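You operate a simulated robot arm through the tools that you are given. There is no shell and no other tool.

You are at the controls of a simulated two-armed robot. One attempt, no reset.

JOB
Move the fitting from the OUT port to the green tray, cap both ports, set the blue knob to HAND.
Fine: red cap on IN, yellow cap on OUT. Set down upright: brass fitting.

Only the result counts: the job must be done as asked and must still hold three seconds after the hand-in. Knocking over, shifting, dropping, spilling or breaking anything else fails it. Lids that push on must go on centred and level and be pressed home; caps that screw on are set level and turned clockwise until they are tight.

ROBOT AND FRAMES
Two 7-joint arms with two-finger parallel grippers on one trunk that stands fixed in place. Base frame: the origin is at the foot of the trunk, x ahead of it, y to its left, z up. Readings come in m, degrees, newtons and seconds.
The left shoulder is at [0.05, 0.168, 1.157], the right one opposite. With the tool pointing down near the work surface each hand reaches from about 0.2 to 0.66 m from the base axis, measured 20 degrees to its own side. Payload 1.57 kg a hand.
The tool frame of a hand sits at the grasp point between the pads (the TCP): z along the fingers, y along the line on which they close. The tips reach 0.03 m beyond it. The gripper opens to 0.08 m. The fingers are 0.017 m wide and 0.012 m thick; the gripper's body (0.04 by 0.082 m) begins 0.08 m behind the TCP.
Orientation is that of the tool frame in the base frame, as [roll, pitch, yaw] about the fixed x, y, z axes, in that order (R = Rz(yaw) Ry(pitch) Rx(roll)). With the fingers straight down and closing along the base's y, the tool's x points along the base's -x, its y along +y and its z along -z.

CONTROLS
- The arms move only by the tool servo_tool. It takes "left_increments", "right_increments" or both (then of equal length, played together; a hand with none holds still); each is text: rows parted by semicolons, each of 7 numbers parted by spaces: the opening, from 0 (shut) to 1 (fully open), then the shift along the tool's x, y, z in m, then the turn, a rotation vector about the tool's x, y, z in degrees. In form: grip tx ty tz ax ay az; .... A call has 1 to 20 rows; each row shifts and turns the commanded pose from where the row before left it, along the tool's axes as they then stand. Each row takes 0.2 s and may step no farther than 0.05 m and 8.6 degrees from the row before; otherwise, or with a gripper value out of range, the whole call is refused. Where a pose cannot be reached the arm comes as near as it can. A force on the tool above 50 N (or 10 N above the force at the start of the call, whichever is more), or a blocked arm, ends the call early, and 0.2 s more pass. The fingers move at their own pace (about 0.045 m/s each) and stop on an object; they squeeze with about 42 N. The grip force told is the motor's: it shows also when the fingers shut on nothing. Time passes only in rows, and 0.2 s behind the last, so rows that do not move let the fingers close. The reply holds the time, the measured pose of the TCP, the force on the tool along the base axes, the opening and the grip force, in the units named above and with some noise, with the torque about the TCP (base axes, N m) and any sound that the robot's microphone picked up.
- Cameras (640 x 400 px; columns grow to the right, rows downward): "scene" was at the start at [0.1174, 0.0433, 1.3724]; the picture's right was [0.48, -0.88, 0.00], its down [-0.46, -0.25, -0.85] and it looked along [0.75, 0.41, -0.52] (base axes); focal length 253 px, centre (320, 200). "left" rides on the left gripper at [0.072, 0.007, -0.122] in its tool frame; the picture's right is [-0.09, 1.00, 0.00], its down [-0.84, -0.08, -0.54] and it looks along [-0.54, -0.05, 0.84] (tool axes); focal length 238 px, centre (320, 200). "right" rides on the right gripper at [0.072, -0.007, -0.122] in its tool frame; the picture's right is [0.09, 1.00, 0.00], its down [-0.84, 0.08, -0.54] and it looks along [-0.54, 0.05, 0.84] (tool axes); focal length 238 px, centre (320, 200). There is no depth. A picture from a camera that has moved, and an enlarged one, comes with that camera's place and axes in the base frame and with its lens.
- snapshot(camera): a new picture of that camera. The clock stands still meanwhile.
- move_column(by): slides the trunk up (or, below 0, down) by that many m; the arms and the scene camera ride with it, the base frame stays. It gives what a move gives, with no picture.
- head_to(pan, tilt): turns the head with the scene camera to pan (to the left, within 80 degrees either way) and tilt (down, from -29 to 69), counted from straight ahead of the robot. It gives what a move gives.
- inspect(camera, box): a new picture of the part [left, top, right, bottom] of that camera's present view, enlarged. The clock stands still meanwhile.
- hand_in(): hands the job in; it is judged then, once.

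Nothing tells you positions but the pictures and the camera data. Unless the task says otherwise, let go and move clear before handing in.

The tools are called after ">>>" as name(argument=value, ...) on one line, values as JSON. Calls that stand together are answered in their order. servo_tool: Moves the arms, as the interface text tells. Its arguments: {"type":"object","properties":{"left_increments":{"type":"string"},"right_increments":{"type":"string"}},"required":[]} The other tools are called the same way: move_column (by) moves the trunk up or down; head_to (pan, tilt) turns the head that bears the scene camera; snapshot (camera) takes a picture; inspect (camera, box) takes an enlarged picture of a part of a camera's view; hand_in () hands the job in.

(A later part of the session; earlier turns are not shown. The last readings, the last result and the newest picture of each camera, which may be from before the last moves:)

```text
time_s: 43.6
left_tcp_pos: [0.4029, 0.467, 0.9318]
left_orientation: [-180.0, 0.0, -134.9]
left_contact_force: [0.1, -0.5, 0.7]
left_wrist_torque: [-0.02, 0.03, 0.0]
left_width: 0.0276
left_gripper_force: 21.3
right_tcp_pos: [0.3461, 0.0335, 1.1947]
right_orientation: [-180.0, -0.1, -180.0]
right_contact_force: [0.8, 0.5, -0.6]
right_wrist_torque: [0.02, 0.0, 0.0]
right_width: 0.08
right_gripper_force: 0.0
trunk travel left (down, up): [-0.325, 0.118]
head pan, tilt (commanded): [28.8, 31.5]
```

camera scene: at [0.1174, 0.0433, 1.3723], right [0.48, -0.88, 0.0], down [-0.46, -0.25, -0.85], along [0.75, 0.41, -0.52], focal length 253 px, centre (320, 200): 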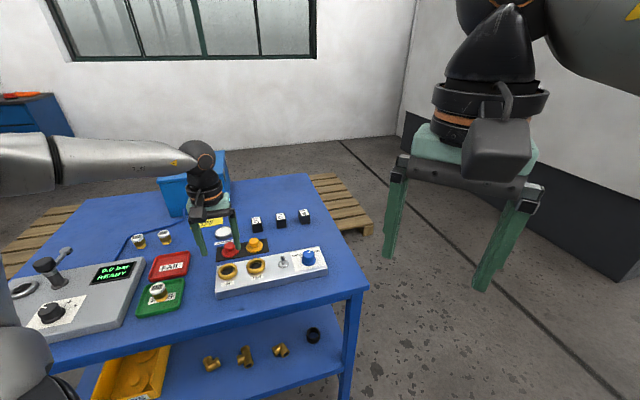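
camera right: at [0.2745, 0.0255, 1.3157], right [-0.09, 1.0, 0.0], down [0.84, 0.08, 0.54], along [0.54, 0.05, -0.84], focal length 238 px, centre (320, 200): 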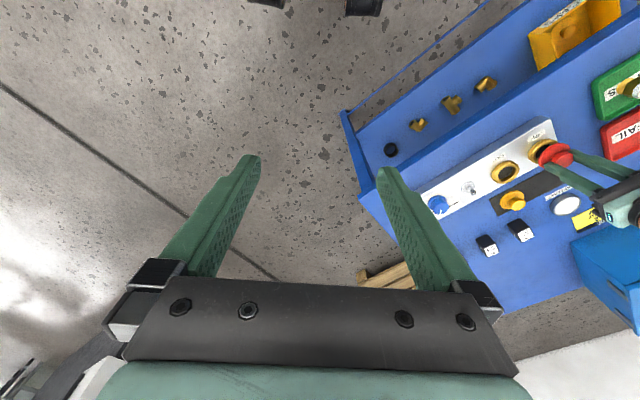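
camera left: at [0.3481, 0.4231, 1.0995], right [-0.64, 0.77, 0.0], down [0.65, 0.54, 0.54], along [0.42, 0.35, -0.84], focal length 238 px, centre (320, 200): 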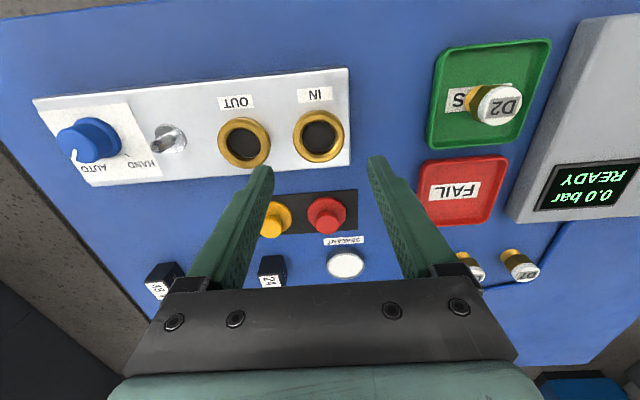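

>>> servo_tool(left_increments="0.31 0 0 0.0007 0 0 0; 0.31 0 0 0 0 0 0")

```text
time_s: 44.2
left_tcp_pos: [0.4046, 0.4678, 0.9303]
left_orientation: [-180.0, -0.1, -135.0]
left_contact_force: [0.2, -1.6, 2.0]
left_wrist_torque: [-0.08, -0.02, 0.0]
left_width: 0.0283
left_gripper_force: 14.2
right_tcp_pos: [0.3469, 0.0332, 1.1949]
right_orientation: [180.0, 0.0, -179.9]
right_contact_force: [-0.3, 0.4, 0.9]
right_wrist_torque: [-0.01, 0.01, 0.02]
right_width: 0.0798
right_gripper_force: 0.0
trunk travel left (down, up): [-0.325, 0.118]
head pan, tilt (commanded): [28.8, 31.5]
```

>>> servo_tool(left_increments="0.31 0 0 0.001 0 0 0; 0.31 0 0 0 0 0 0")

>>> inspect(camera="scene", box=[212, 250, 252, 280])

>>> inspect(camera="left", box=[260, 110, 380, 190])

```text
time_s: 44.8
left_tcp_pos: [0.4046, 0.4678, 0.9295]
left_orientation: [180.0, 0.0, -134.8]
left_contact_force: [-0.8, -1.2, 4.9]
left_wrist_torque: [0.0, 0.01, 0.0]
left_width: 0.0287
left_gripper_force: 6.9
right_tcp_pos: [0.3457, 0.0326, 1.195]
right_orientation: [179.9, 0.1, -180.0]
right_contact_force: [0.8, -0.6, 0.3]
right_wrist_torque: [-0.01, 0.03, -0.03]
right_width: 0.08
right_gripper_force: 0.0
trunk travel left (down, up): [-0.325, 0.118]
head pan, tilt (commanded): [28.8, 31.5]
```

```text
13.33 times, centred on (232, 265) of scene
camera zoom: at [0.1173, 0.043, 1.3724], right [0.48, -0.88, 0.0], down [-0.46, -0.25, -0.85], along [0.75, 0.41, -0.52], focal length 3377 px, centre (1493, -667)
```

zoom: 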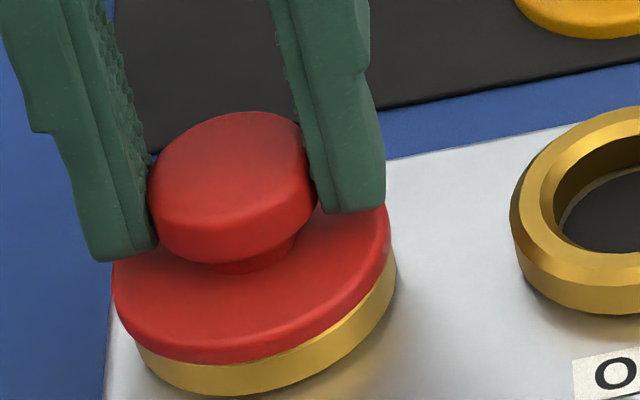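

```text
5.00 times, centred on (320, 150) of left
camera zoom: at [0.3485, 0.4225, 1.0511], right [-0.64, 0.77, 0.0], down [0.65, 0.54, 0.54], along [0.42, 0.35, -0.84], focal length 1192 px, centre (320, 450)
```

zoom: 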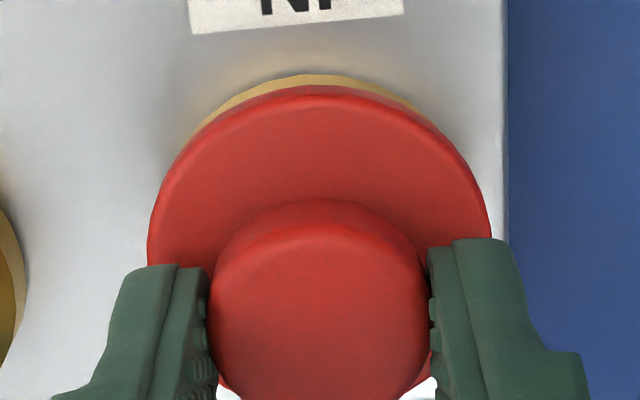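

The cap is centred and lightly seated at 5 N. I'll press it down in steps, listening for the snap.

>>> servo_tool(left_increments="0.25 0 0 0 0 0 0; 0.25 0 0 0.001 0 0 0; 0.25 0 0 0.001 0 0 0; 0.25 0 0 0 0 0 0")

```text
time_s: 45.8
left_tcp_pos: [0.4035, 0.466, 0.9297]
left_orientation: [-179.9, 0.3, -134.9]
left_contact_force: [-0.6, 0.9, 17.7]
left_wrist_torque: [0.04, 0.14, 0.01]
left_width: 0.0248
left_gripper_force: 36.2
right_tcp_pos: [0.3452, 0.0304, 1.195]
right_orientation: [179.9, 0.1, 180.0]
right_contact_force: [-0.1, 0.5, -0.4]
right_wrist_torque: [0.03, 0.04, -0.01]
right_width: 0.0798
right_gripper_force: 0.0
trunk travel left (down, up): [-0.325, 0.118]
head pan, tilt (commanded): [28.8, 31.5]
```

>>> servo_tool(left_increments="0.25 0 0 0.001 0 0 0; 0.25 0 0 0.001 0 0 0; 0.25 0 0 0.001 0 0 0; 0.25 0 0 0 0 0 0")

>>> inspect(camera="scene", box=[212, 250, 252, 280])

```text
time_s: 46.8
left_tcp_pos: [0.4052, 0.4664, 0.93]
left_orientation: [-179.7, 0.5, -134.9]
left_contact_force: [-1.3, 4.8, 37.7]
left_wrist_torque: [0.21, 0.23, 0.05]
left_width: 0.0243
left_gripper_force: 36.1
right_tcp_pos: [0.3428, 0.0308, 1.1947]
right_orientation: [179.9, 0.1, -179.9]
right_contact_force: [0.4, 0.2, 0.6]
right_wrist_torque: [0.02, -0.03, 0.0]
right_width: 0.0802
right_gripper_force: 0.1
trunk travel left (down, up): [-0.325, 0.118]
head pan, tilt (commanded): [28.8, 31.5]
```

```text
13.33 times, centred on (232, 265) of scene
camera zoom: at [0.1146, 0.0407, 1.3729], right [0.48, -0.88, 0.0], down [-0.46, -0.25, -0.85], along [0.75, 0.41, -0.52], focal length 3377 px, centre (1493, -667)
```

zoom: 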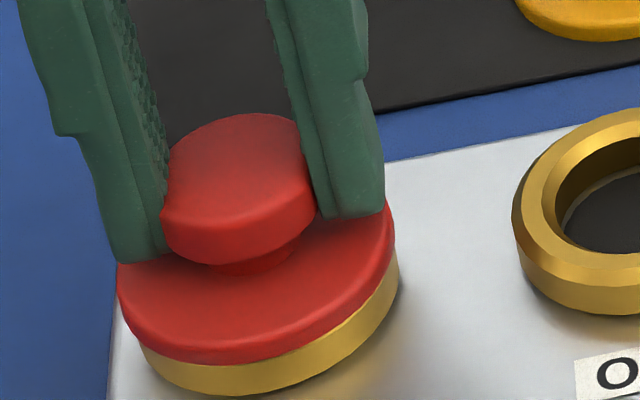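

There was no snap at 38 N this time, though the cap is centred. I'll unload to a light push, open the fingers very gradually and see how it behaves.

>>> servo_tool(left_increments="0.25 0 0 -0.002 0 0 0; 0.25 0 0 -0.0025 0 0 0; 0.28 0 0 0 0 0 0; 0.3 0 0 0 0 0 0; 0.31 0 0 0 0 0 0; 0.32 0 0 0 0 0 0; 0.33 0 0 0 0 0 0; 0.34 0 0 0 0 0 0")

>>> inspect(camera="scene", box=[212, 250, 252, 280])

```text
time_s: 48.6
left_tcp_pos: [0.4036, 0.4675, 0.9306]
left_orientation: [-180.0, 0.1, -134.9]
left_contact_force: [-0.1, 0.7, -0.3]
left_wrist_torque: [-0.01, 0.01, -0.02]
left_width: 0.0281
left_gripper_force: 13.9
right_tcp_pos: [0.3465, 0.0327, 1.1947]
right_orientation: [179.9, 0.0, -180.0]
right_contact_force: [-1.4, 0.0, 0.8]
right_wrist_torque: [-0.01, -0.04, -0.03]
right_width: 0.0801
right_gripper_force: 0.1
trunk travel left (down, up): [-0.325, 0.118]
head pan, tilt (commanded): [28.8, 31.5]
```

```text
13.33 times, centred on (232, 265) of scene
camera zoom: at [0.1174, 0.0433, 1.3723], right [0.48, -0.88, 0.0], down [-0.46, -0.25, -0.85], along [0.75, 0.41, -0.52], focal length 3377 px, centre (1493, -667)
```

zoom: 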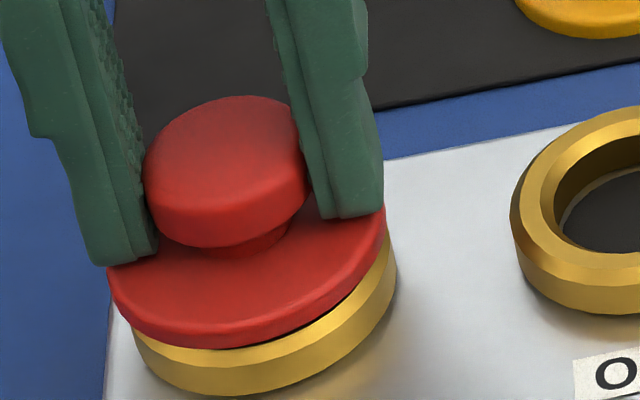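

The cap slid up in the grip by about 4 mm as I relaxed it. I'll look closely from the wrist camera and the other views.

>>> inspect(camera="left", box=[260, 110, 380, 190])

>>> inspect(camera="right", box=[500, 130, 570, 180])

>>> inspect(camera="scene", box=[218, 250, 242, 268])

```text
5.00 times, centred on (320, 150) of left
camera zoom: at [0.3483, 0.423, 1.0499], right [-0.64, 0.77, 0.0], down [0.65, 0.54, 0.54], along [0.42, 0.35, -0.84], focal length 1192 px, centre (320, 450)
```

zoom: 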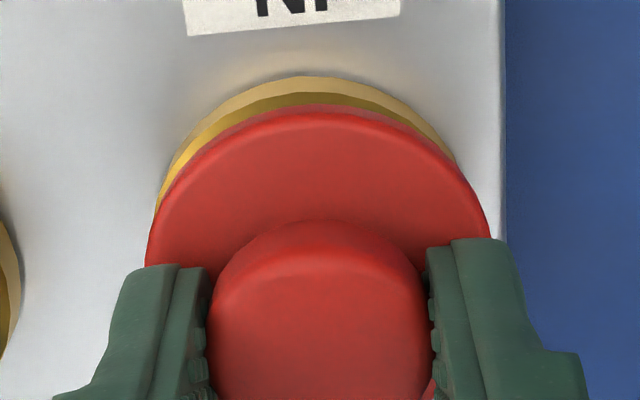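

```text
8.00 times, centred on (535, 155) of right
camera zoom: at [0.2745, 0.0255, 1.3157], right [-0.09, 1.0, 0.0], down [0.84, 0.08, 0.54], along [0.54, 0.05, -0.84], focal length 1907 px, centre (-1400, 560)
```

zoom: 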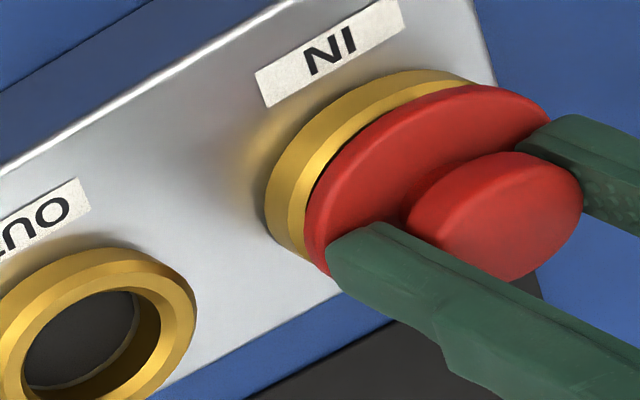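

```text
16.00 times, centred on (230, 259) of scene
camera zoom: at [0.1174, 0.0433, 1.3723], right [0.48, -0.88, 0.0], down [-0.46, -0.25, -0.85], along [0.75, 0.41, -0.52], focal length 4052 px, centre (1760, -744)
```

zoom: 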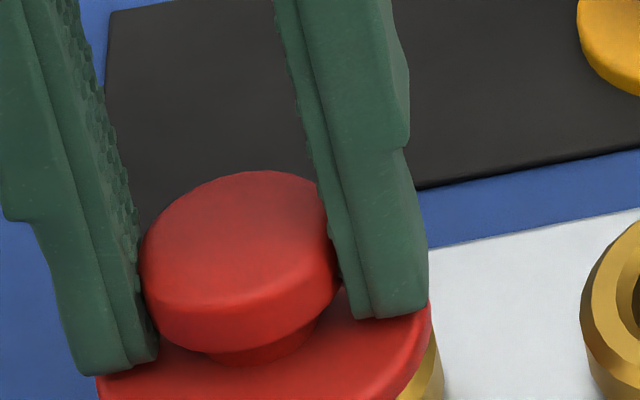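

I'll open fully and gently from here and see where the cap settles.

>>> servo_tool(left_increments="0.35 0 0 0 0 0 0; 0.36 0 0 0 0 0 0; 0.38 0 0 0 0 0 0; 0.4 0 0 0 0 0 0; 0.45 0 0 0 0 0 0; 0.5 0 0 0 0 0 0; 0.5 0 0 0 0 0 0")

>>> inspect(camera="scene", box=[212, 250, 252, 280])

>>> inspect(camera="left", box=[260, 110, 380, 190])

```text
time_s: 50.2
left_tcp_pos: [0.4022, 0.4679, 0.93]
left_orientation: [180.0, 0.0, -134.9]
left_contact_force: [1.1, -0.2, 0.6]
left_wrist_torque: [0.03, -0.01, -0.04]
left_width: 0.0401
left_gripper_force: 0.0
right_tcp_pos: [0.3462, 0.0339, 1.1947]
right_orientation: [180.0, 0.0, 179.9]
right_contact_force: [0.1, 0.4, 0.3]
right_wrist_torque: [-0.03, -0.03, 0.0]
right_width: 0.08
right_gripper_force: 0.0
trunk travel left (down, up): [-0.325, 0.118]
head pan, tilt (commanded): [28.8, 31.5]
```

```text
13.33 times, centred on (232, 265) of scene
camera zoom: at [0.1174, 0.0433, 1.3724], right [0.48, -0.88, 0.0], down [-0.46, -0.25, -0.85], along [0.75, 0.41, -0.52], focal length 3377 px, centre (1493, -667)
```

zoom: 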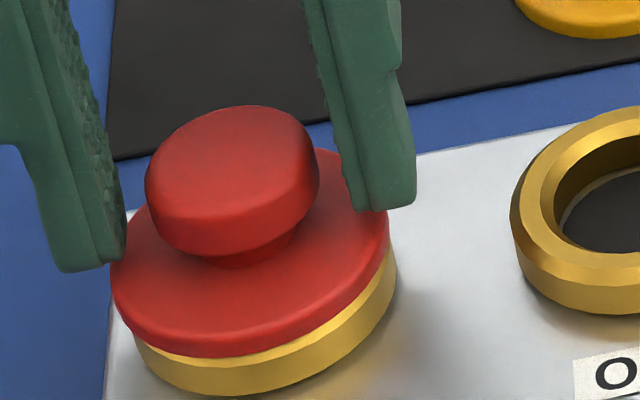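

```text
5.00 times, centred on (320, 150) of left
camera zoom: at [0.3484, 0.4229, 1.0499], right [-0.64, 0.77, 0.0], down [0.65, 0.54, 0.54], along [0.42, 0.35, -0.84], focal length 1192 px, centre (320, 450)
```

zoom: 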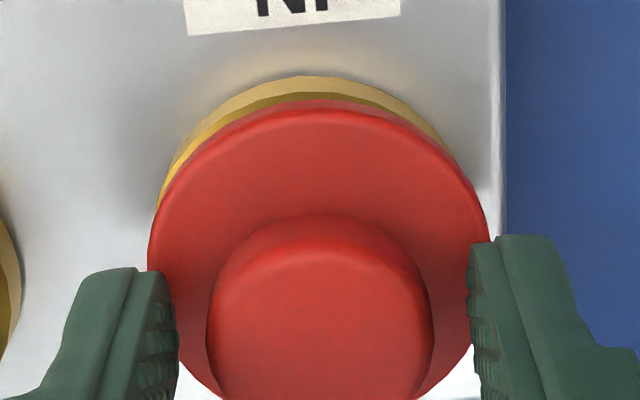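

The cap stays loose and crept 2 mm forward when I relaxed the strong grip. I'll regrip it gently, bring it back on centre and release softly, then press from above with closed fingers.

>>> servo_tool(left_increments="0.5 -0.002 0 -0.0007 0 0 0; 0.45 0 0 0 0 0 0; 0.4 0 0 0 0 0 0; 0.37 0 0 0 0 0 0; 0.35 0 0 0 0 0 0; 0.35 0 0 0 0 0 0; 0.35 0 0 0 0 0 0")

>>> inspect(camera="left", box=[260, 110, 380, 190])

>>> inspect(camera="scene", box=[212, 250, 252, 280])

```text
time_s: 51.8
left_tcp_pos: [0.4045, 0.4695, 0.9299]
left_orientation: [-180.0, -0.1, -134.9]
left_contact_force: [0.0, -0.1, 0.3]
left_wrist_torque: [0.0, -0.01, -0.02]
left_width: 0.029
left_gripper_force: 0.9
right_tcp_pos: [0.3448, 0.033, 1.1942]
right_orientation: [-180.0, 0.1, -180.0]
right_contact_force: [0.1, -0.1, -0.6]
right_wrist_torque: [-0.03, 0.04, -0.02]
right_width: 0.08
right_gripper_force: 0.1
trunk travel left (down, up): [-0.325, 0.118]
head pan, tilt (commanded): [28.8, 31.5]
```

```text
5.00 times, centred on (320, 150) of left
camera zoom: at [0.3497, 0.4242, 1.0508], right [-0.64, 0.77, 0.0], down [0.65, 0.54, 0.54], along [0.42, 0.35, -0.84], focal length 1192 px, centre (320, 450)
```

zoom: 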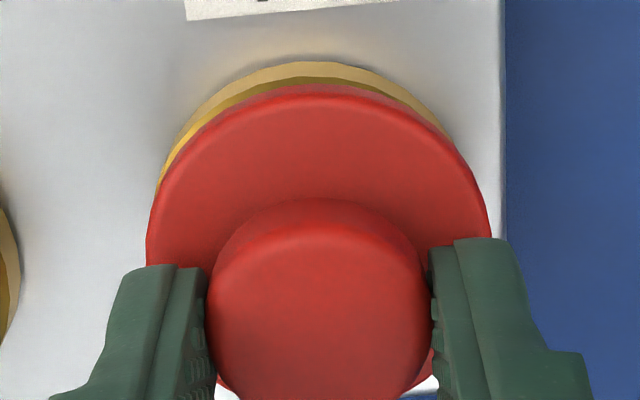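

```text
13.33 times, centred on (232, 265) of scene
camera zoom: at [0.1174, 0.0433, 1.3724], right [0.48, -0.88, 0.0], down [-0.46, -0.25, -0.85], along [0.75, 0.41, -0.52], focal length 3377 px, centre (1493, -667)
```

zoom: 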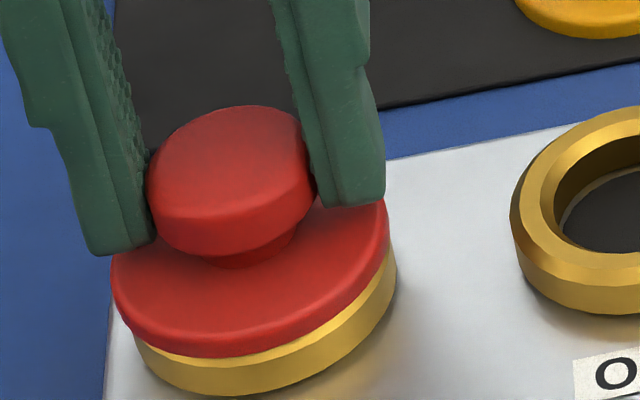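

>>> servo_tool(left_increments="0.335 0 0 0 0 0 0; 0.335 0 0 0 0 0 0; 0.335 0 0 -0.0015 0 0 0; 0.335 0.0017 0 0 0 0 0; 0.335 0 0 0 0 0 0")

>>> inspect(camera="left", box=[260, 110, 380, 190])

>>> inspect(camera="scene", box=[212, 250, 252, 280])

```text
time_s: 53.0
left_tcp_pos: [0.404, 0.4668, 0.931]
left_orientation: [180.0, -0.1, -134.9]
left_contact_force: [-0.5, -0.7, 0.0]
left_wrist_torque: [-0.03, -0.02, 0.02]
left_width: 0.0277
left_gripper_force: 17.5
right_tcp_pos: [0.3462, 0.0329, 1.1954]
right_orientation: [179.9, 0.0, 180.0]
right_contact_force: [0.4, 0.4, -0.1]
right_wrist_torque: [-0.05, 0.0, 0.0]
right_width: 0.0799
right_gripper_force: 0.1
trunk travel left (down, up): [-0.325, 0.118]
head pan, tilt (commanded): [28.8, 31.5]
```

```text
5.00 times, centred on (320, 150) of left
camera zoom: at [0.3486, 0.4232, 1.0521], right [-0.64, 0.77, 0.0], down [0.65, 0.54, 0.54], along [0.42, 0.35, -0.84], focal length 1192 px, centre (320, 450)
```

zoom: 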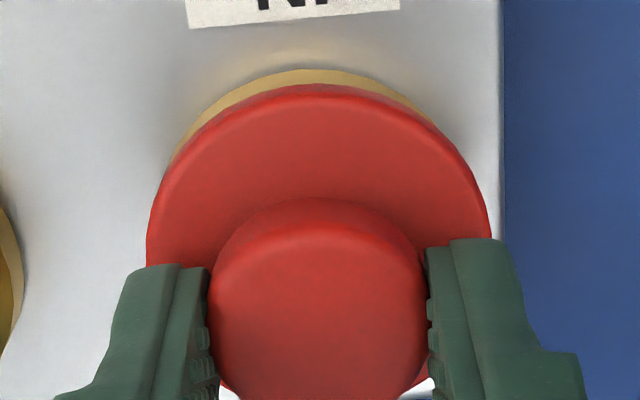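

```text
13.33 times, centred on (232, 265) of scene
camera zoom: at [0.1174, 0.0433, 1.3724], right [0.48, -0.88, 0.0], down [-0.46, -0.25, -0.85], along [0.75, 0.41, -0.52], focal length 3377 px, centre (1493, -667)
```

zoom: 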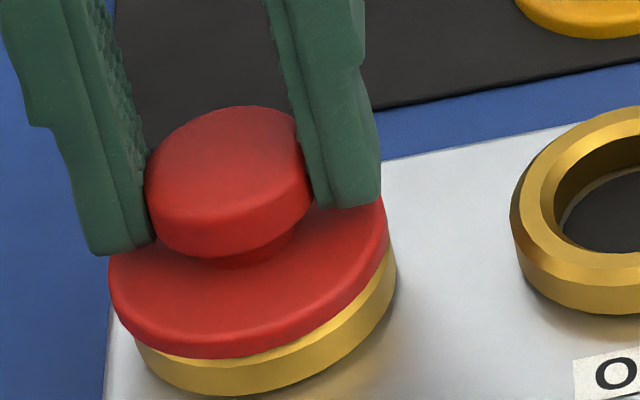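

The cap is concentric again. I'll set it down with no push and open slowly.

>>> servo_tool(left_increments="0.335 0 0 0.0017 0 0 0; 0.335 0 0 0 0 0 0; 0.345 0 0 0 0 0 0; 0.35 0 0 0 0 0 0; 0.355 0 0 0 0 0 0; 0.36 0 0 0 0 0 0; 0.37 0 0 0 0 0 0; 0.39 0 0 0 0 0 0; 0.43 0 0 0 0 0 0; 0.5 0 0 0 0 0 0; 0.6 0 0 0 0 0 0; 0.6 0 0 -0.01 0 0 0; 0.6 0 0 -0.02 0 0 0; 0.6 0 0 -0.02 0 0 0; 0.6 0 0 0 0 0 0; 0.6 0 0 0 0 0 0")

>>> inspect(camera="left", box=[240, 90, 400, 190])

>>> inspect(camera="scene", box=[212, 250, 252, 280])

>>> inspect(camera="scene", box=[215, 235, 255, 262])

```text
time_s: 56.4
left_tcp_pos: [0.4034, 0.4672, 0.9803]
left_orientation: [-180.0, 0.0, -134.9]
left_contact_force: [0.3, 0.0, -0.4]
left_wrist_torque: [-0.01, 0.02, 0.02]
left_width: 0.048
left_gripper_force: 0.0
right_tcp_pos: [0.3455, 0.0329, 1.1949]
right_orientation: [-180.0, -0.1, -179.9]
right_contact_force: [0.0, -0.2, -0.3]
right_wrist_torque: [-0.02, 0.0, 0.0]
right_width: 0.08
right_gripper_force: 0.1
trunk travel left (down, up): [-0.325, 0.118]
head pan, tilt (commanded): [28.8, 31.5]
heard: snap
```

```text
4.00 times, centred on (320, 140) of left
camera zoom: at [0.349, 0.4235, 1.1006], right [-0.64, 0.77, 0.0], down [0.65, 0.54, 0.54], along [0.42, 0.35, -0.84], focal length 953 px, centre (320, 440)
```

zoom: 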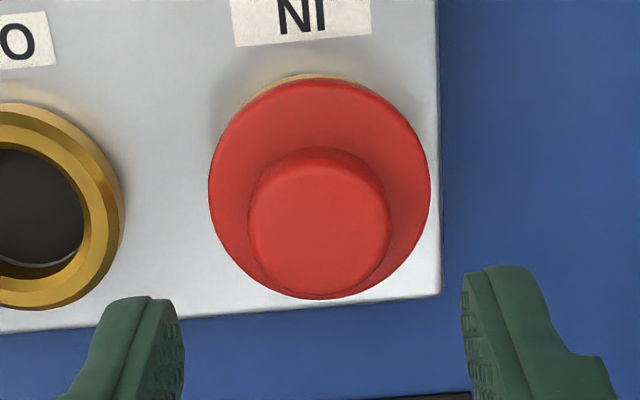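

```text
13.33 times, centred on (232, 265) of scene
camera zoom: at [0.1174, 0.0433, 1.3724], right [0.48, -0.88, 0.0], down [-0.46, -0.25, -0.85], along [0.75, 0.41, -0.52], focal length 3377 px, centre (1493, -667)
```

zoom: 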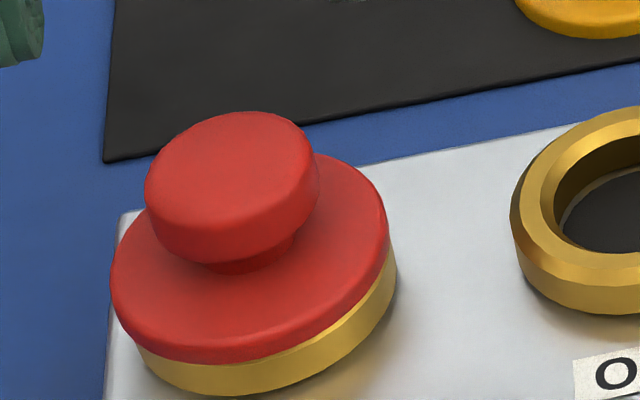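

```text
14.81 times, centred on (235, 248) of scene
camera zoom: at [0.1174, 0.0433, 1.3724], right [0.48, -0.88, 0.0], down [-0.46, -0.25, -0.85], along [0.75, 0.41, -0.52], focal length 3752 px, centre (1579, -518)
```

zoom: 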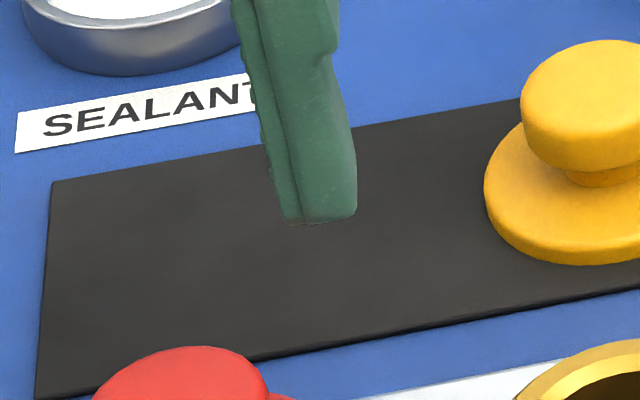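

The cap now sits centred, and there was a snap as I set it down. I'll close the fingers and press straight down on the knob's centre to make sure it's home.

>>> servo_tool(left_increments="0.3 0 0 0 0 0 0; 0.1 0 0 0 0 0 0; 0 0 0 0 0 0 0; 0 0 0 0.015 0 0 0; 0 0 0 0.012 0 0 0; 0 0 0 0.006 0 0 0; 0 0 0 0 0 0 0")

>>> inspect(camera="left", box=[260, 110, 380, 190])

>>> inspect(camera="scene", box=[212, 240, 252, 275])

```text
time_s: 58.0
left_tcp_pos: [0.4035, 0.469, 0.9472]
left_orientation: [-179.9, 0.0, -134.9]
left_contact_force: [0.0, 0.2, -0.5]
left_wrist_torque: [0.0, -0.02, -0.02]
left_width: 0.0002
left_gripper_force: 21.0
right_tcp_pos: [0.3453, 0.0324, 1.1947]
right_orientation: [180.0, -0.1, -179.9]
right_contact_force: [-0.2, -0.2, 0.3]
right_wrist_torque: [0.02, -0.01, -0.02]
right_width: 0.08
right_gripper_force: 0.1
trunk travel left (down, up): [-0.325, 0.118]
head pan, tilt (commanded): [28.8, 31.5]
```

```text
5.00 times, centred on (320, 150) of left
camera zoom: at [0.3492, 0.4229, 1.0677], right [-0.64, 0.77, 0.0], down [0.65, 0.54, 0.54], along [0.42, 0.35, -0.84], focal length 1192 px, centre (320, 450)
```

zoom: 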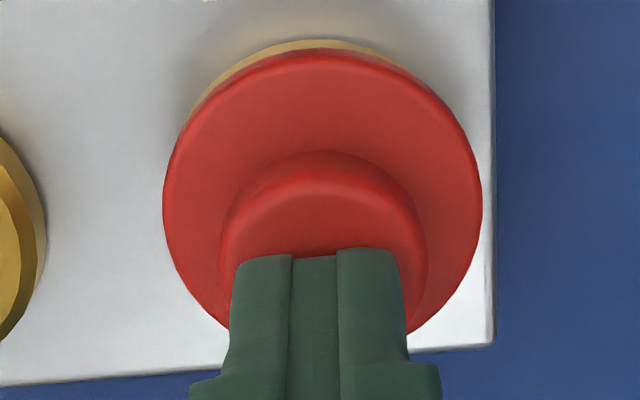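

```text
11.43 times, centred on (232, 258) of scene
camera zoom: at [0.1174, 0.0433, 1.3724], right [0.48, -0.88, 0.0], down [-0.46, -0.25, -0.85], along [0.75, 0.41, -0.52], focal length 2894 px, centre (1326, -457)
```

zoom: 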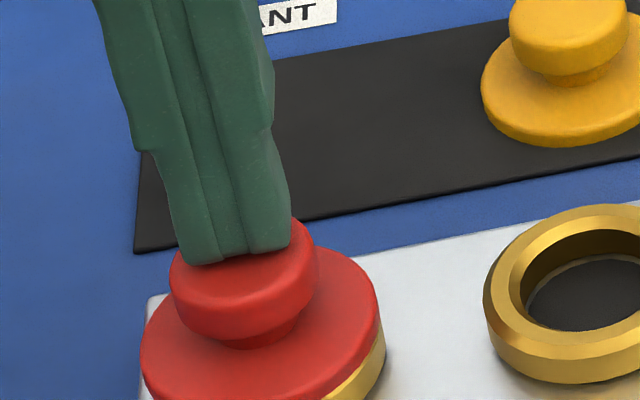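

>>> servo_tool(left_increments="0 0 0 0.002 0 0 0; 0 0 0 0.002 0 0 0; 0 0 0 0.001 0 0 0; 0 0 0 0 0 0 0")

```text
time_s: 59.0
left_tcp_pos: [0.4034, 0.4674, 0.9453]
left_orientation: [-179.9, 0.4, -134.9]
left_contact_force: [-3.4, 8.9, 29.8]
left_wrist_torque: [0.2, 0.12, 0.04]
left_width: 0.0
left_gripper_force: 21.2
right_tcp_pos: [0.3436, 0.0317, 1.1954]
right_orientation: [180.0, 0.1, 180.0]
right_contact_force: [-0.6, -0.6, -0.6]
right_wrist_torque: [0.01, 0.02, -0.03]
right_width: 0.0797
right_gripper_force: 0.2
trunk travel left (down, up): [-0.325, 0.118]
head pan, tilt (commanded): [28.8, 31.5]
```

>>> inspect(camera="scene", box=[212, 240, 252, 275])

>>> inspect(camera="left", box=[260, 110, 380, 190])

```text
11.43 times, centred on (232, 258) of scene
camera zoom: at [0.1149, 0.0418, 1.373], right [0.48, -0.88, 0.0], down [-0.46, -0.25, -0.85], along [0.75, 0.41, -0.52], focal length 2894 px, centre (1326, -457)
```

zoom: 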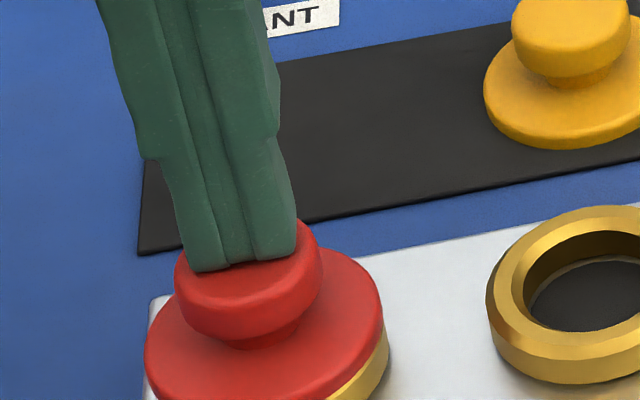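

```text
5.00 times, centred on (320, 150) of left
camera zoom: at [0.3482, 0.4222, 1.0656], right [-0.64, 0.77, 0.0], down [0.64, 0.54, 0.55], along [0.42, 0.35, -0.84], focal length 1192 px, centre (320, 450)
```

zoom: 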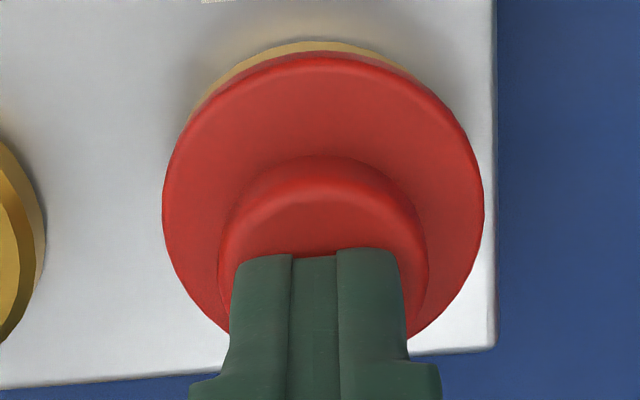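

>>> servo_tool(left_increments="0 0 0 0.001 0 0 0; 0 0 0 0.0005 0 0 0; 0 0 0 0 0 0 0")

>>> inspect(camera="scene", box=[212, 250, 252, 280])

```text
time_s: 59.8
left_tcp_pos: [0.4043, 0.4678, 0.9454]
left_orientation: [-179.6, 0.6, -134.9]
left_contact_force: [-2.8, 13.6, 43.0]
left_wrist_torque: [0.33, 0.17, -0.09]
left_width: 0.0
left_gripper_force: 21.6
right_tcp_pos: [0.3438, 0.0319, 1.1965]
right_orientation: [179.9, 0.2, 180.0]
right_contact_force: [-0.9, 0.2, -0.3]
right_wrist_torque: [-0.01, -0.02, -0.02]
right_width: 0.0802
right_gripper_force: 0.0
trunk travel left (down, up): [-0.325, 0.118]
head pan, tilt (commanded): [28.8, 31.5]
```

```text
13.33 times, centred on (232, 265) of scene
camera zoom: at [0.114, 0.0412, 1.373], right [0.48, -0.88, 0.0], down [-0.45, -0.25, -0.85], along [0.75, 0.41, -0.52], focal length 3377 px, centre (1493, -667)
```

zoom: 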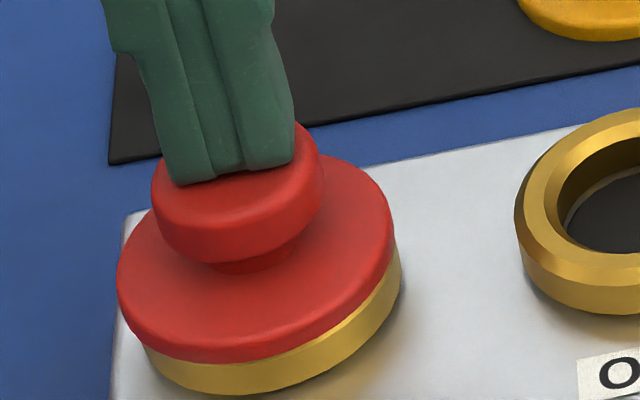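

Even at 43 N there's no movement, so it may already be home. I'll back off and then test with a very gentle upward tug.

>>> servo_tool(left_increments="0 0 0 -0.003 0 0 0; 0 0 0 -0.004 0 0 0; 0 0 0 -0.01 0 0 0; 0.2 0 0 -0.01 0 0 0; 0.5 0 0 0 0 0 0; 0.55 0 0 0 0 0 0; 0.55 0 0 0 0 0 0")

>>> inspect(camera="scene", box=[212, 250, 252, 280])

>>> inspect(camera="left", box=[250, 100, 390, 190])

```text
time_s: 61.4
left_tcp_pos: [0.4029, 0.4676, 0.9674]
left_orientation: [-180.0, 0.0, -135.0]
left_contact_force: [-0.6, 0.3, 0.1]
left_wrist_torque: [0.02, 0.03, 0.02]
left_width: 0.0438
left_gripper_force: 0.1
right_tcp_pos: [0.3457, 0.033, 1.1943]
right_orientation: [-179.9, 0.0, 180.0]
right_contact_force: [-0.2, 0.2, -0.6]
right_wrist_torque: [0.03, 0.02, 0.02]
right_width: 0.0797
right_gripper_force: 0.1
trunk travel left (down, up): [-0.325, 0.118]
head pan, tilt (commanded): [28.8, 31.5]
```

```text
13.33 times, centred on (232, 265) of scene
camera zoom: at [0.1174, 0.0433, 1.3723], right [0.48, -0.88, 0.0], down [-0.46, -0.25, -0.85], along [0.75, 0.41, -0.52], focal length 3377 px, centre (1493, -667)
```

zoom: 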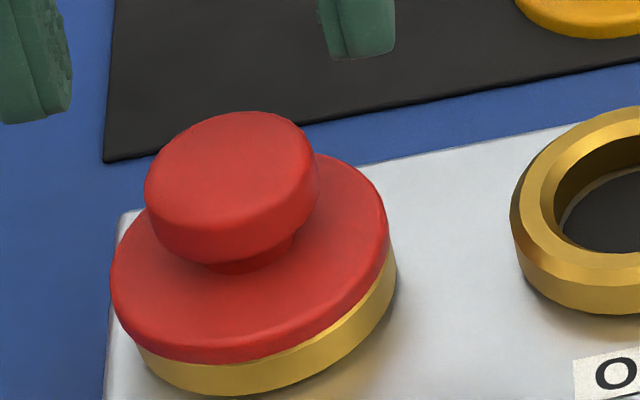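

```text
4.44 times, centred on (320, 145) of left
camera zoom: at [0.3485, 0.4227, 1.088], right [-0.64, 0.77, 0.0], down [0.65, 0.54, 0.54], along [0.42, 0.35, -0.84], focal length 1059 px, centre (320, 444)
```

zoom: 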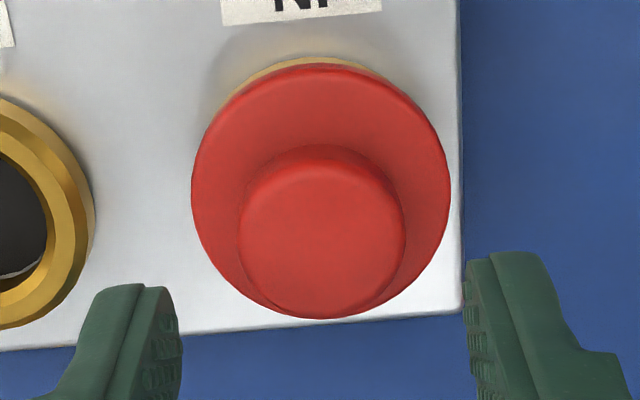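

The cap didn't shift under the press and sits within about 0.6 mm of centre. I'll grip lightly and tug by a fraction of a millimetre to learn whether it's retained.

>>> servo_tool(left_increments="0.55 0 0.0004 0.012 0 0 0; 0.55 0 0 0.012 0 0 0; 0.5 0 0 0.012 0 0 0; 0.42 0 0 0 0 0 0; 0.38 0 0 0 0 0 0; 0.36 0 0 0 0 0 0; 0.35 0 0 0 0 0 0; 0.345 0 0 0 0 0 0; 0.345 0 0 0 0 0 0")

>>> servo_tool(left_increments="0.34 0 0 0 0 0 0; 0.34 0 0 0 0 0 0")

>>> servo_tool(left_increments="0.34 0 0 -0.0005 0 0 0; 0.34 0 0 0 0 0 0")

>>> inspect(camera="scene", box=[212, 250, 252, 280])

```text
time_s: 63.4
left_tcp_pos: [0.4027, 0.468, 0.9312]
left_orientation: [-180.0, 0.0, -134.9]
left_contact_force: [0.5, -1.2, -0.5]
left_wrist_torque: [-0.05, -0.01, 0.02]
left_width: 0.0289
left_gripper_force: 2.3
right_tcp_pos: [0.3463, 0.0332, 1.1951]
right_orientation: [-180.0, 0.1, 179.9]
right_contact_force: [0.2, -0.1, 0.8]
right_wrist_torque: [-0.03, 0.01, -0.01]
right_width: 0.0802
right_gripper_force: 0.2
trunk travel left (down, up): [-0.325, 0.118]
head pan, tilt (commanded): [28.8, 31.5]
```

```text
time_s: 64.0
left_tcp_pos: [0.4038, 0.4681, 0.9296]
left_orientation: [-179.9, 0.0, -134.9]
left_contact_force: [0.7, -1.0, -0.3]
left_wrist_torque: [0.0, -0.02, 0.01]
left_width: 0.029
left_gripper_force: 2.8
right_tcp_pos: [0.3458, 0.0346, 1.1955]
right_orientation: [180.0, 0.0, -179.9]
right_contact_force: [0.3, -0.4, -0.9]
right_wrist_torque: [0.01, -0.03, -0.01]
right_width: 0.0798
right_gripper_force: 0.0
trunk travel left (down, up): [-0.325, 0.118]
head pan, tilt (commanded): [28.8, 31.5]
```

```text
time_s: 64.6
left_tcp_pos: [0.4037, 0.4678, 0.9319]
left_orientation: [-180.0, 0.0, -134.9]
left_contact_force: [1.0, -1.0, -1.3]
left_wrist_torque: [-0.04, -0.04, 0.05]
left_width: 0.029
left_gripper_force: 2.4
right_tcp_pos: [0.3452, 0.0331, 1.1957]
right_orientation: [-179.9, -0.1, 180.0]
right_contact_force: [-1.0, 0.8, -0.8]
right_wrist_torque: [0.0, 0.01, 0.02]
right_width: 0.08
right_gripper_force: 0.0
trunk travel left (down, up): [-0.325, 0.118]
head pan, tilt (commanded): [28.8, 31.5]
```

```text
13.33 times, centred on (232, 265) of scene
camera zoom: at [0.1176, 0.0433, 1.3723], right [0.48, -0.88, 0.0], down [-0.46, -0.25, -0.85], along [0.75, 0.41, -0.52], focal length 3377 px, centre (1493, -667)
```

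zoom: 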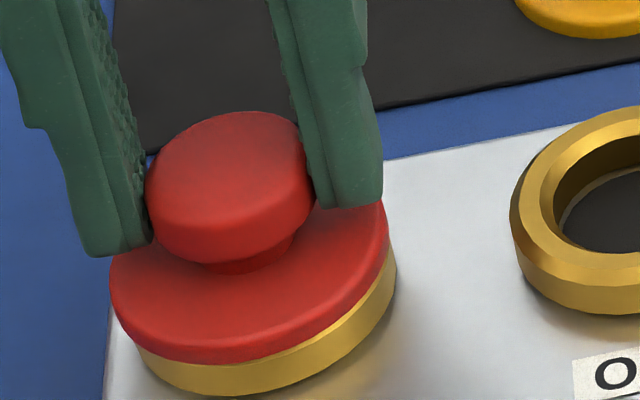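

>>> servo_tool(left_increments="0.335 0 0 -0.0005 0 0 0; 0.335 0 0 0 0 0 0; 0.335 0 0 0 0 0 0")

>>> inspect(camera="scene", box=[212, 250, 252, 280])

```text
time_s: 65.4
left_tcp_pos: [0.404, 0.468, 0.9318]
left_orientation: [180.0, 0.0, -134.9]
left_contact_force: [-0.8, -0.9, -0.8]
left_wrist_torque: [-0.05, 0.03, -0.01]
left_width: 0.0285
left_gripper_force: 3.1
right_tcp_pos: [0.3461, 0.0322, 1.1947]
right_orientation: [-180.0, 0.0, 180.0]
right_contact_force: [0.8, 0.1, 0.3]
right_wrist_torque: [-0.02, -0.06, 0.01]
right_width: 0.08
right_gripper_force: 0.0
trunk travel left (down, up): [-0.325, 0.118]
head pan, tilt (commanded): [28.8, 31.5]
heard: snap
```

```text
13.33 times, centred on (232, 265) of scene
camera zoom: at [0.1173, 0.0433, 1.3724], right [0.48, -0.88, 0.0], down [-0.46, -0.25, -0.85], along [0.75, 0.41, -0.52], focal length 3377 px, centre (1493, -667)
```

zoom: 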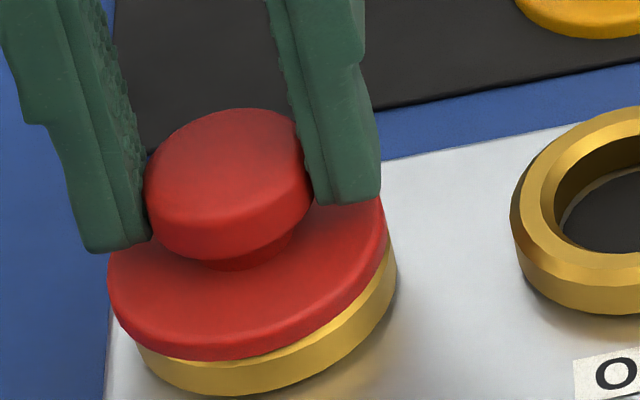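

The tug produced a snap and the cap came off its seat. So a snap marks going on or off, and the cap had been properly on. I'll shift it 0.5 mm to improve centring, set it down and release softly again.

>>> servo_tool(left_increments="0.335 0 0 -0.0005 0 0 0; 0.335 0 -0.0005 0 0 0 0; 0.335 0 0 0.0008 0 0 0; 0.335 0 0 0.0008 0 0 0; 0.335 0 0 0 0 0 0")

>>> inspect(camera="scene", box=[212, 250, 252, 280])

```text
time_s: 66.6
left_tcp_pos: [0.4039, 0.4681, 0.9318]
left_orientation: [-179.9, 0.1, -134.9]
left_contact_force: [0.1, -0.8, 1.8]
left_wrist_torque: [0.01, 0.03, -0.03]
left_width: 0.0285
left_gripper_force: 3.1
right_tcp_pos: [0.345, 0.0334, 1.196]
right_orientation: [180.0, 0.1, -179.9]
right_contact_force: [0.0, 0.3, 0.1]
right_wrist_torque: [-0.01, 0.02, -0.03]
right_width: 0.0801
right_gripper_force: 0.0
trunk travel left (down, up): [-0.325, 0.118]
head pan, tilt (commanded): [28.8, 31.5]
```

```text
13.33 times, centred on (232, 265) of scene
camera zoom: at [0.1172, 0.0431, 1.3724], right [0.48, -0.88, 0.0], down [-0.46, -0.25, -0.85], along [0.75, 0.41, -0.52], focal length 3377 px, centre (1493, -667)
```

zoom: 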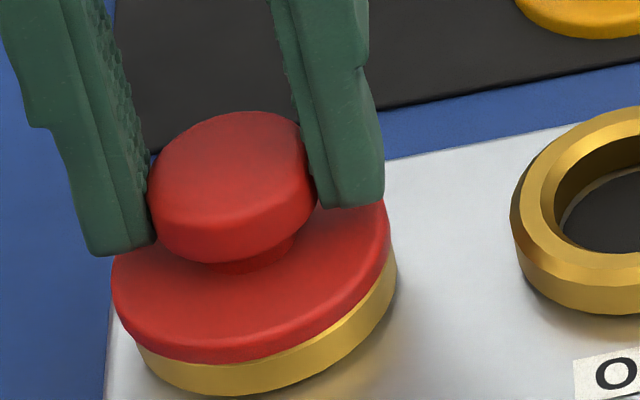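

>>> servo_tool(left_increments="0.34 0 0 0 0 0 0; 0.345 0 0 0 0 0 0; 0.35 0 0 0 0 0 0; 0.355 0 0 0 0 0 0; 0.36 0 0 0 0 0 0; 0.37 0 0 0 0 0 0; 0.39 0 0 0 0 0 0; 0.43 0 0 0 0 0 0; 0.5 0 0 0 0 0 0; 0.5 0 0 0 0 0 0")

>>> inspect(camera="scene", box=[212, 250, 252, 280])

>>> inspect(camera="left", box=[260, 110, 380, 190])

```text
time_s: 68.8
left_tcp_pos: [0.4035, 0.4684, 0.9315]
left_orientation: [-180.0, 0.0, -134.9]
left_contact_force: [0.4, 0.4, 0.1]
left_wrist_torque: [0.01, 0.0, -0.01]
left_width: 0.0399
left_gripper_force: 0.0
right_tcp_pos: [0.3467, 0.032, 1.1943]
right_orientation: [180.0, 0.0, 179.9]
right_contact_force: [-0.2, 0.3, -0.2]
right_wrist_torque: [-0.01, -0.01, 0.01]
right_width: 0.0803
right_gripper_force: 0.1
trunk travel left (down, up): [-0.325, 0.118]
head pan, tilt (commanded): [28.8, 31.5]
heard: snap
```

```text
13.33 times, centred on (232, 265) of scene
camera zoom: at [0.1174, 0.0433, 1.3724], right [0.48, -0.88, 0.0], down [-0.46, -0.25, -0.85], along [0.75, 0.41, -0.52], focal length 3377 px, centre (1493, -667)
```

zoom: 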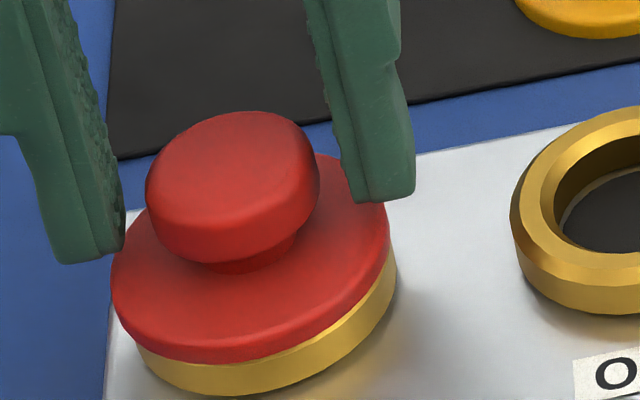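

```text
5.00 times, centred on (320, 150) of left
camera zoom: at [0.3487, 0.423, 1.0519], right [-0.64, 0.77, 0.0], down [0.65, 0.54, 0.54], along [0.42, 0.35, -0.84], focal length 1192 px, centre (320, 450)
```

zoom: 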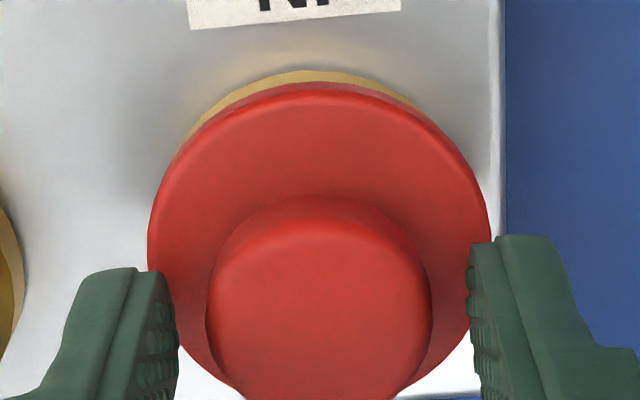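

The snap came on release and the cap sits centred. I'll press it from above with closed fingers once more to be sure it's home, then rise.

>>> servo_tool(left_increments="0.5 0 0 -0.01 0 0 0; 0.5 0 0 -0.015 0 0 0; 0.4 0 0 -0.015 0 0 0; 0.2 0 0 0 0 0 0; 0 0 0 0 0 0 0; 0 0 0 0 0 0 0; 0 0 0 0.012 0 0 0; 0 0 0 0.01 0 0 0; 0 0 0 0.002 0 0 0; 0 0 0 0.002 0 0 0; 0 0 0 0.002 0 0 0; 0 0 0 0 0 0 0")

```text
time_s: 71.4
left_tcp_pos: [0.4044, 0.4675, 0.9459]
left_orientation: [-179.9, 0.3, -134.9]
left_contact_force: [-2.9, 5.8, 18.2]
left_wrist_torque: [0.14, 0.07, -0.04]
left_width: 0.0001
left_gripper_force: 21.2
right_tcp_pos: [0.3453, 0.0316, 1.1956]
right_orientation: [179.9, 0.1, 179.9]
right_contact_force: [0.0, -0.8, -0.1]
right_wrist_torque: [0.01, 0.02, -0.01]
right_width: 0.08
right_gripper_force: 0.1
trunk travel left (down, up): [-0.325, 0.118]
head pan, tilt (commanded): [28.8, 31.5]
```

>>> servo_tool(left_increments="0 0 0 0.001 0 0 0; 0 0 0 0.001 0 0 0; 0 0 0 0 0 0 0; 0 0 0 -0.003 0 0 0; 0 0 0 -0.004 0 0 0; 0 0 0 -0.01 0 0 0; 0 0 0 -0.02 0 0 0; 0 0 0 0 0 0 0")

>>> inspect(camera="scene", box=[212, 250, 252, 280])

>>> inspect(camera="left", box=[240, 90, 400, 190])

```text
time_s: 73.2
left_tcp_pos: [0.4043, 0.4674, 0.9772]
left_orientation: [-180.0, -0.1, -134.9]
left_contact_force: [-1.0, 0.2, 0.4]
left_wrist_torque: [0.0, 0.03, 0.03]
left_width: 0.0
left_gripper_force: 21.4
right_tcp_pos: [0.346, 0.032, 1.1947]
right_orientation: [-180.0, 0.0, 180.0]
right_contact_force: [-1.5, 0.1, -0.2]
right_wrist_torque: [0.0, -0.01, -0.01]
right_width: 0.0801
right_gripper_force: 0.1
trunk travel left (down, up): [-0.325, 0.118]
head pan, tilt (commanded): [28.8, 31.5]
```

```text
13.33 times, centred on (232, 265) of scene
camera zoom: at [0.1175, 0.0433, 1.3723], right [0.48, -0.88, 0.0], down [-0.46, -0.25, -0.85], along [0.75, 0.41, -0.52], focal length 3377 px, centre (1493, -667)
```

zoom: 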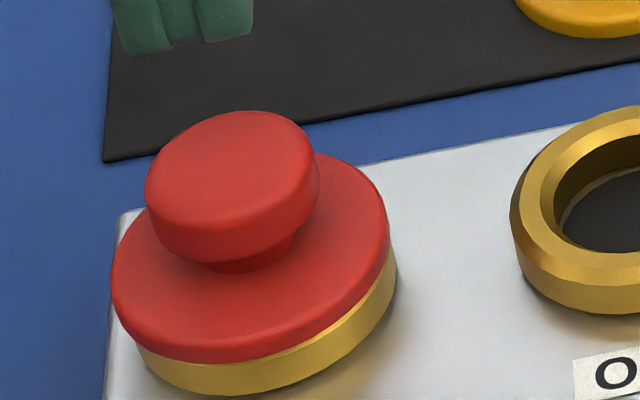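

```text
4.00 times, centred on (320, 140) of left
camera zoom: at [0.349, 0.4231, 1.0981], right [-0.64, 0.77, 0.0], down [0.65, 0.54, 0.54], along [0.41, 0.35, -0.84], focal length 953 px, centre (320, 440)
```

zoom: 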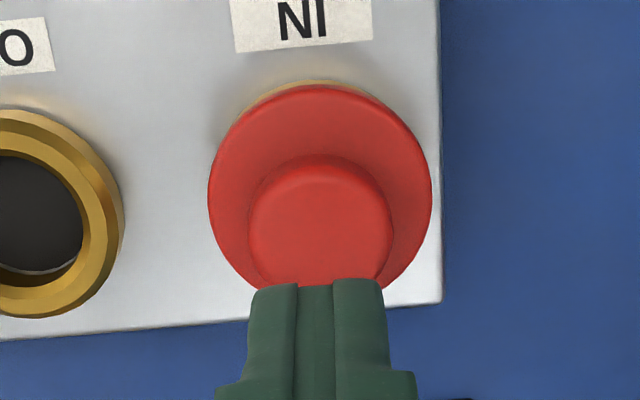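

Red is on. Next I'll hover over the OUT port at the same height I used for IN, to measure it the same way.

>>> servo_tool(left_increments="0.2 0 -0.01 -0.0016 0 0 0; 0.5 0 -0.02 0 0 0 0; 0.8 0.0009 -0.02 0 0 0 0; 0.8 0 -0.0196 0 0 0 0; 0.8 0 0 0 0 0 0; 0.8 0 0 0 0 0 0; 0.8 0 0 0 0 0 0")

>>> inspect(camera="left", box=[240, 90, 400, 190])

>>> inspect(camera="scene", box=[200, 220, 300, 290])

```text
time_s: 74.8
left_tcp_pos: [0.4529, 0.4195, 0.9786]
left_orientation: [180.0, 0.0, -134.9]
left_contact_force: [0.0, 0.2, -0.4]
left_wrist_torque: [0.01, -0.04, -0.02]
left_width: 0.064
left_gripper_force: 0.1
right_tcp_pos: [0.3456, 0.0327, 1.1932]
right_orientation: [-180.0, 0.0, -180.0]
right_contact_force: [-0.3, 0.1, 0.2]
right_wrist_torque: [0.02, 0.02, -0.04]
right_width: 0.0803
right_gripper_force: 0.1
trunk travel left (down, up): [-0.325, 0.118]
head pan, tilt (commanded): [28.8, 31.5]
```

```text
4.00 times, centred on (320, 140) of left
camera zoom: at [0.3975, 0.3733, 1.1001], right [-0.64, 0.77, 0.0], down [0.65, 0.54, 0.54], along [0.42, 0.35, -0.84], focal length 953 px, centre (320, 440)
```

zoom: 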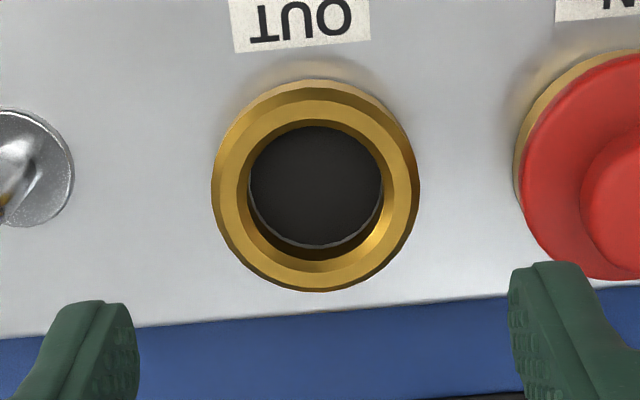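

```text
5.71 times, centred on (250, 255) of scene
camera zoom: at [0.1174, 0.0433, 1.3724], right [0.48, -0.88, 0.0], down [-0.46, -0.25, -0.85], along [0.75, 0.41, -0.52], focal length 1447 px, centre (720, -114)
```

zoom: 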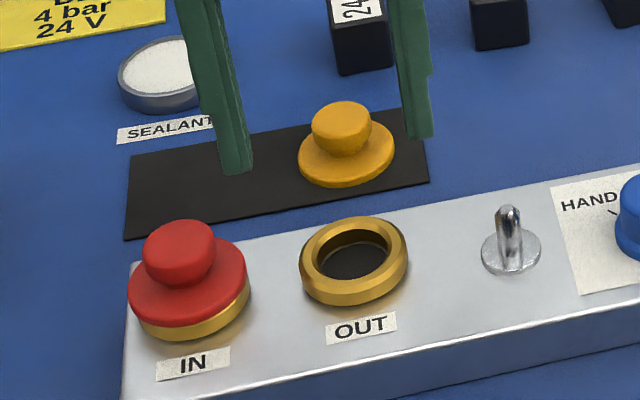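

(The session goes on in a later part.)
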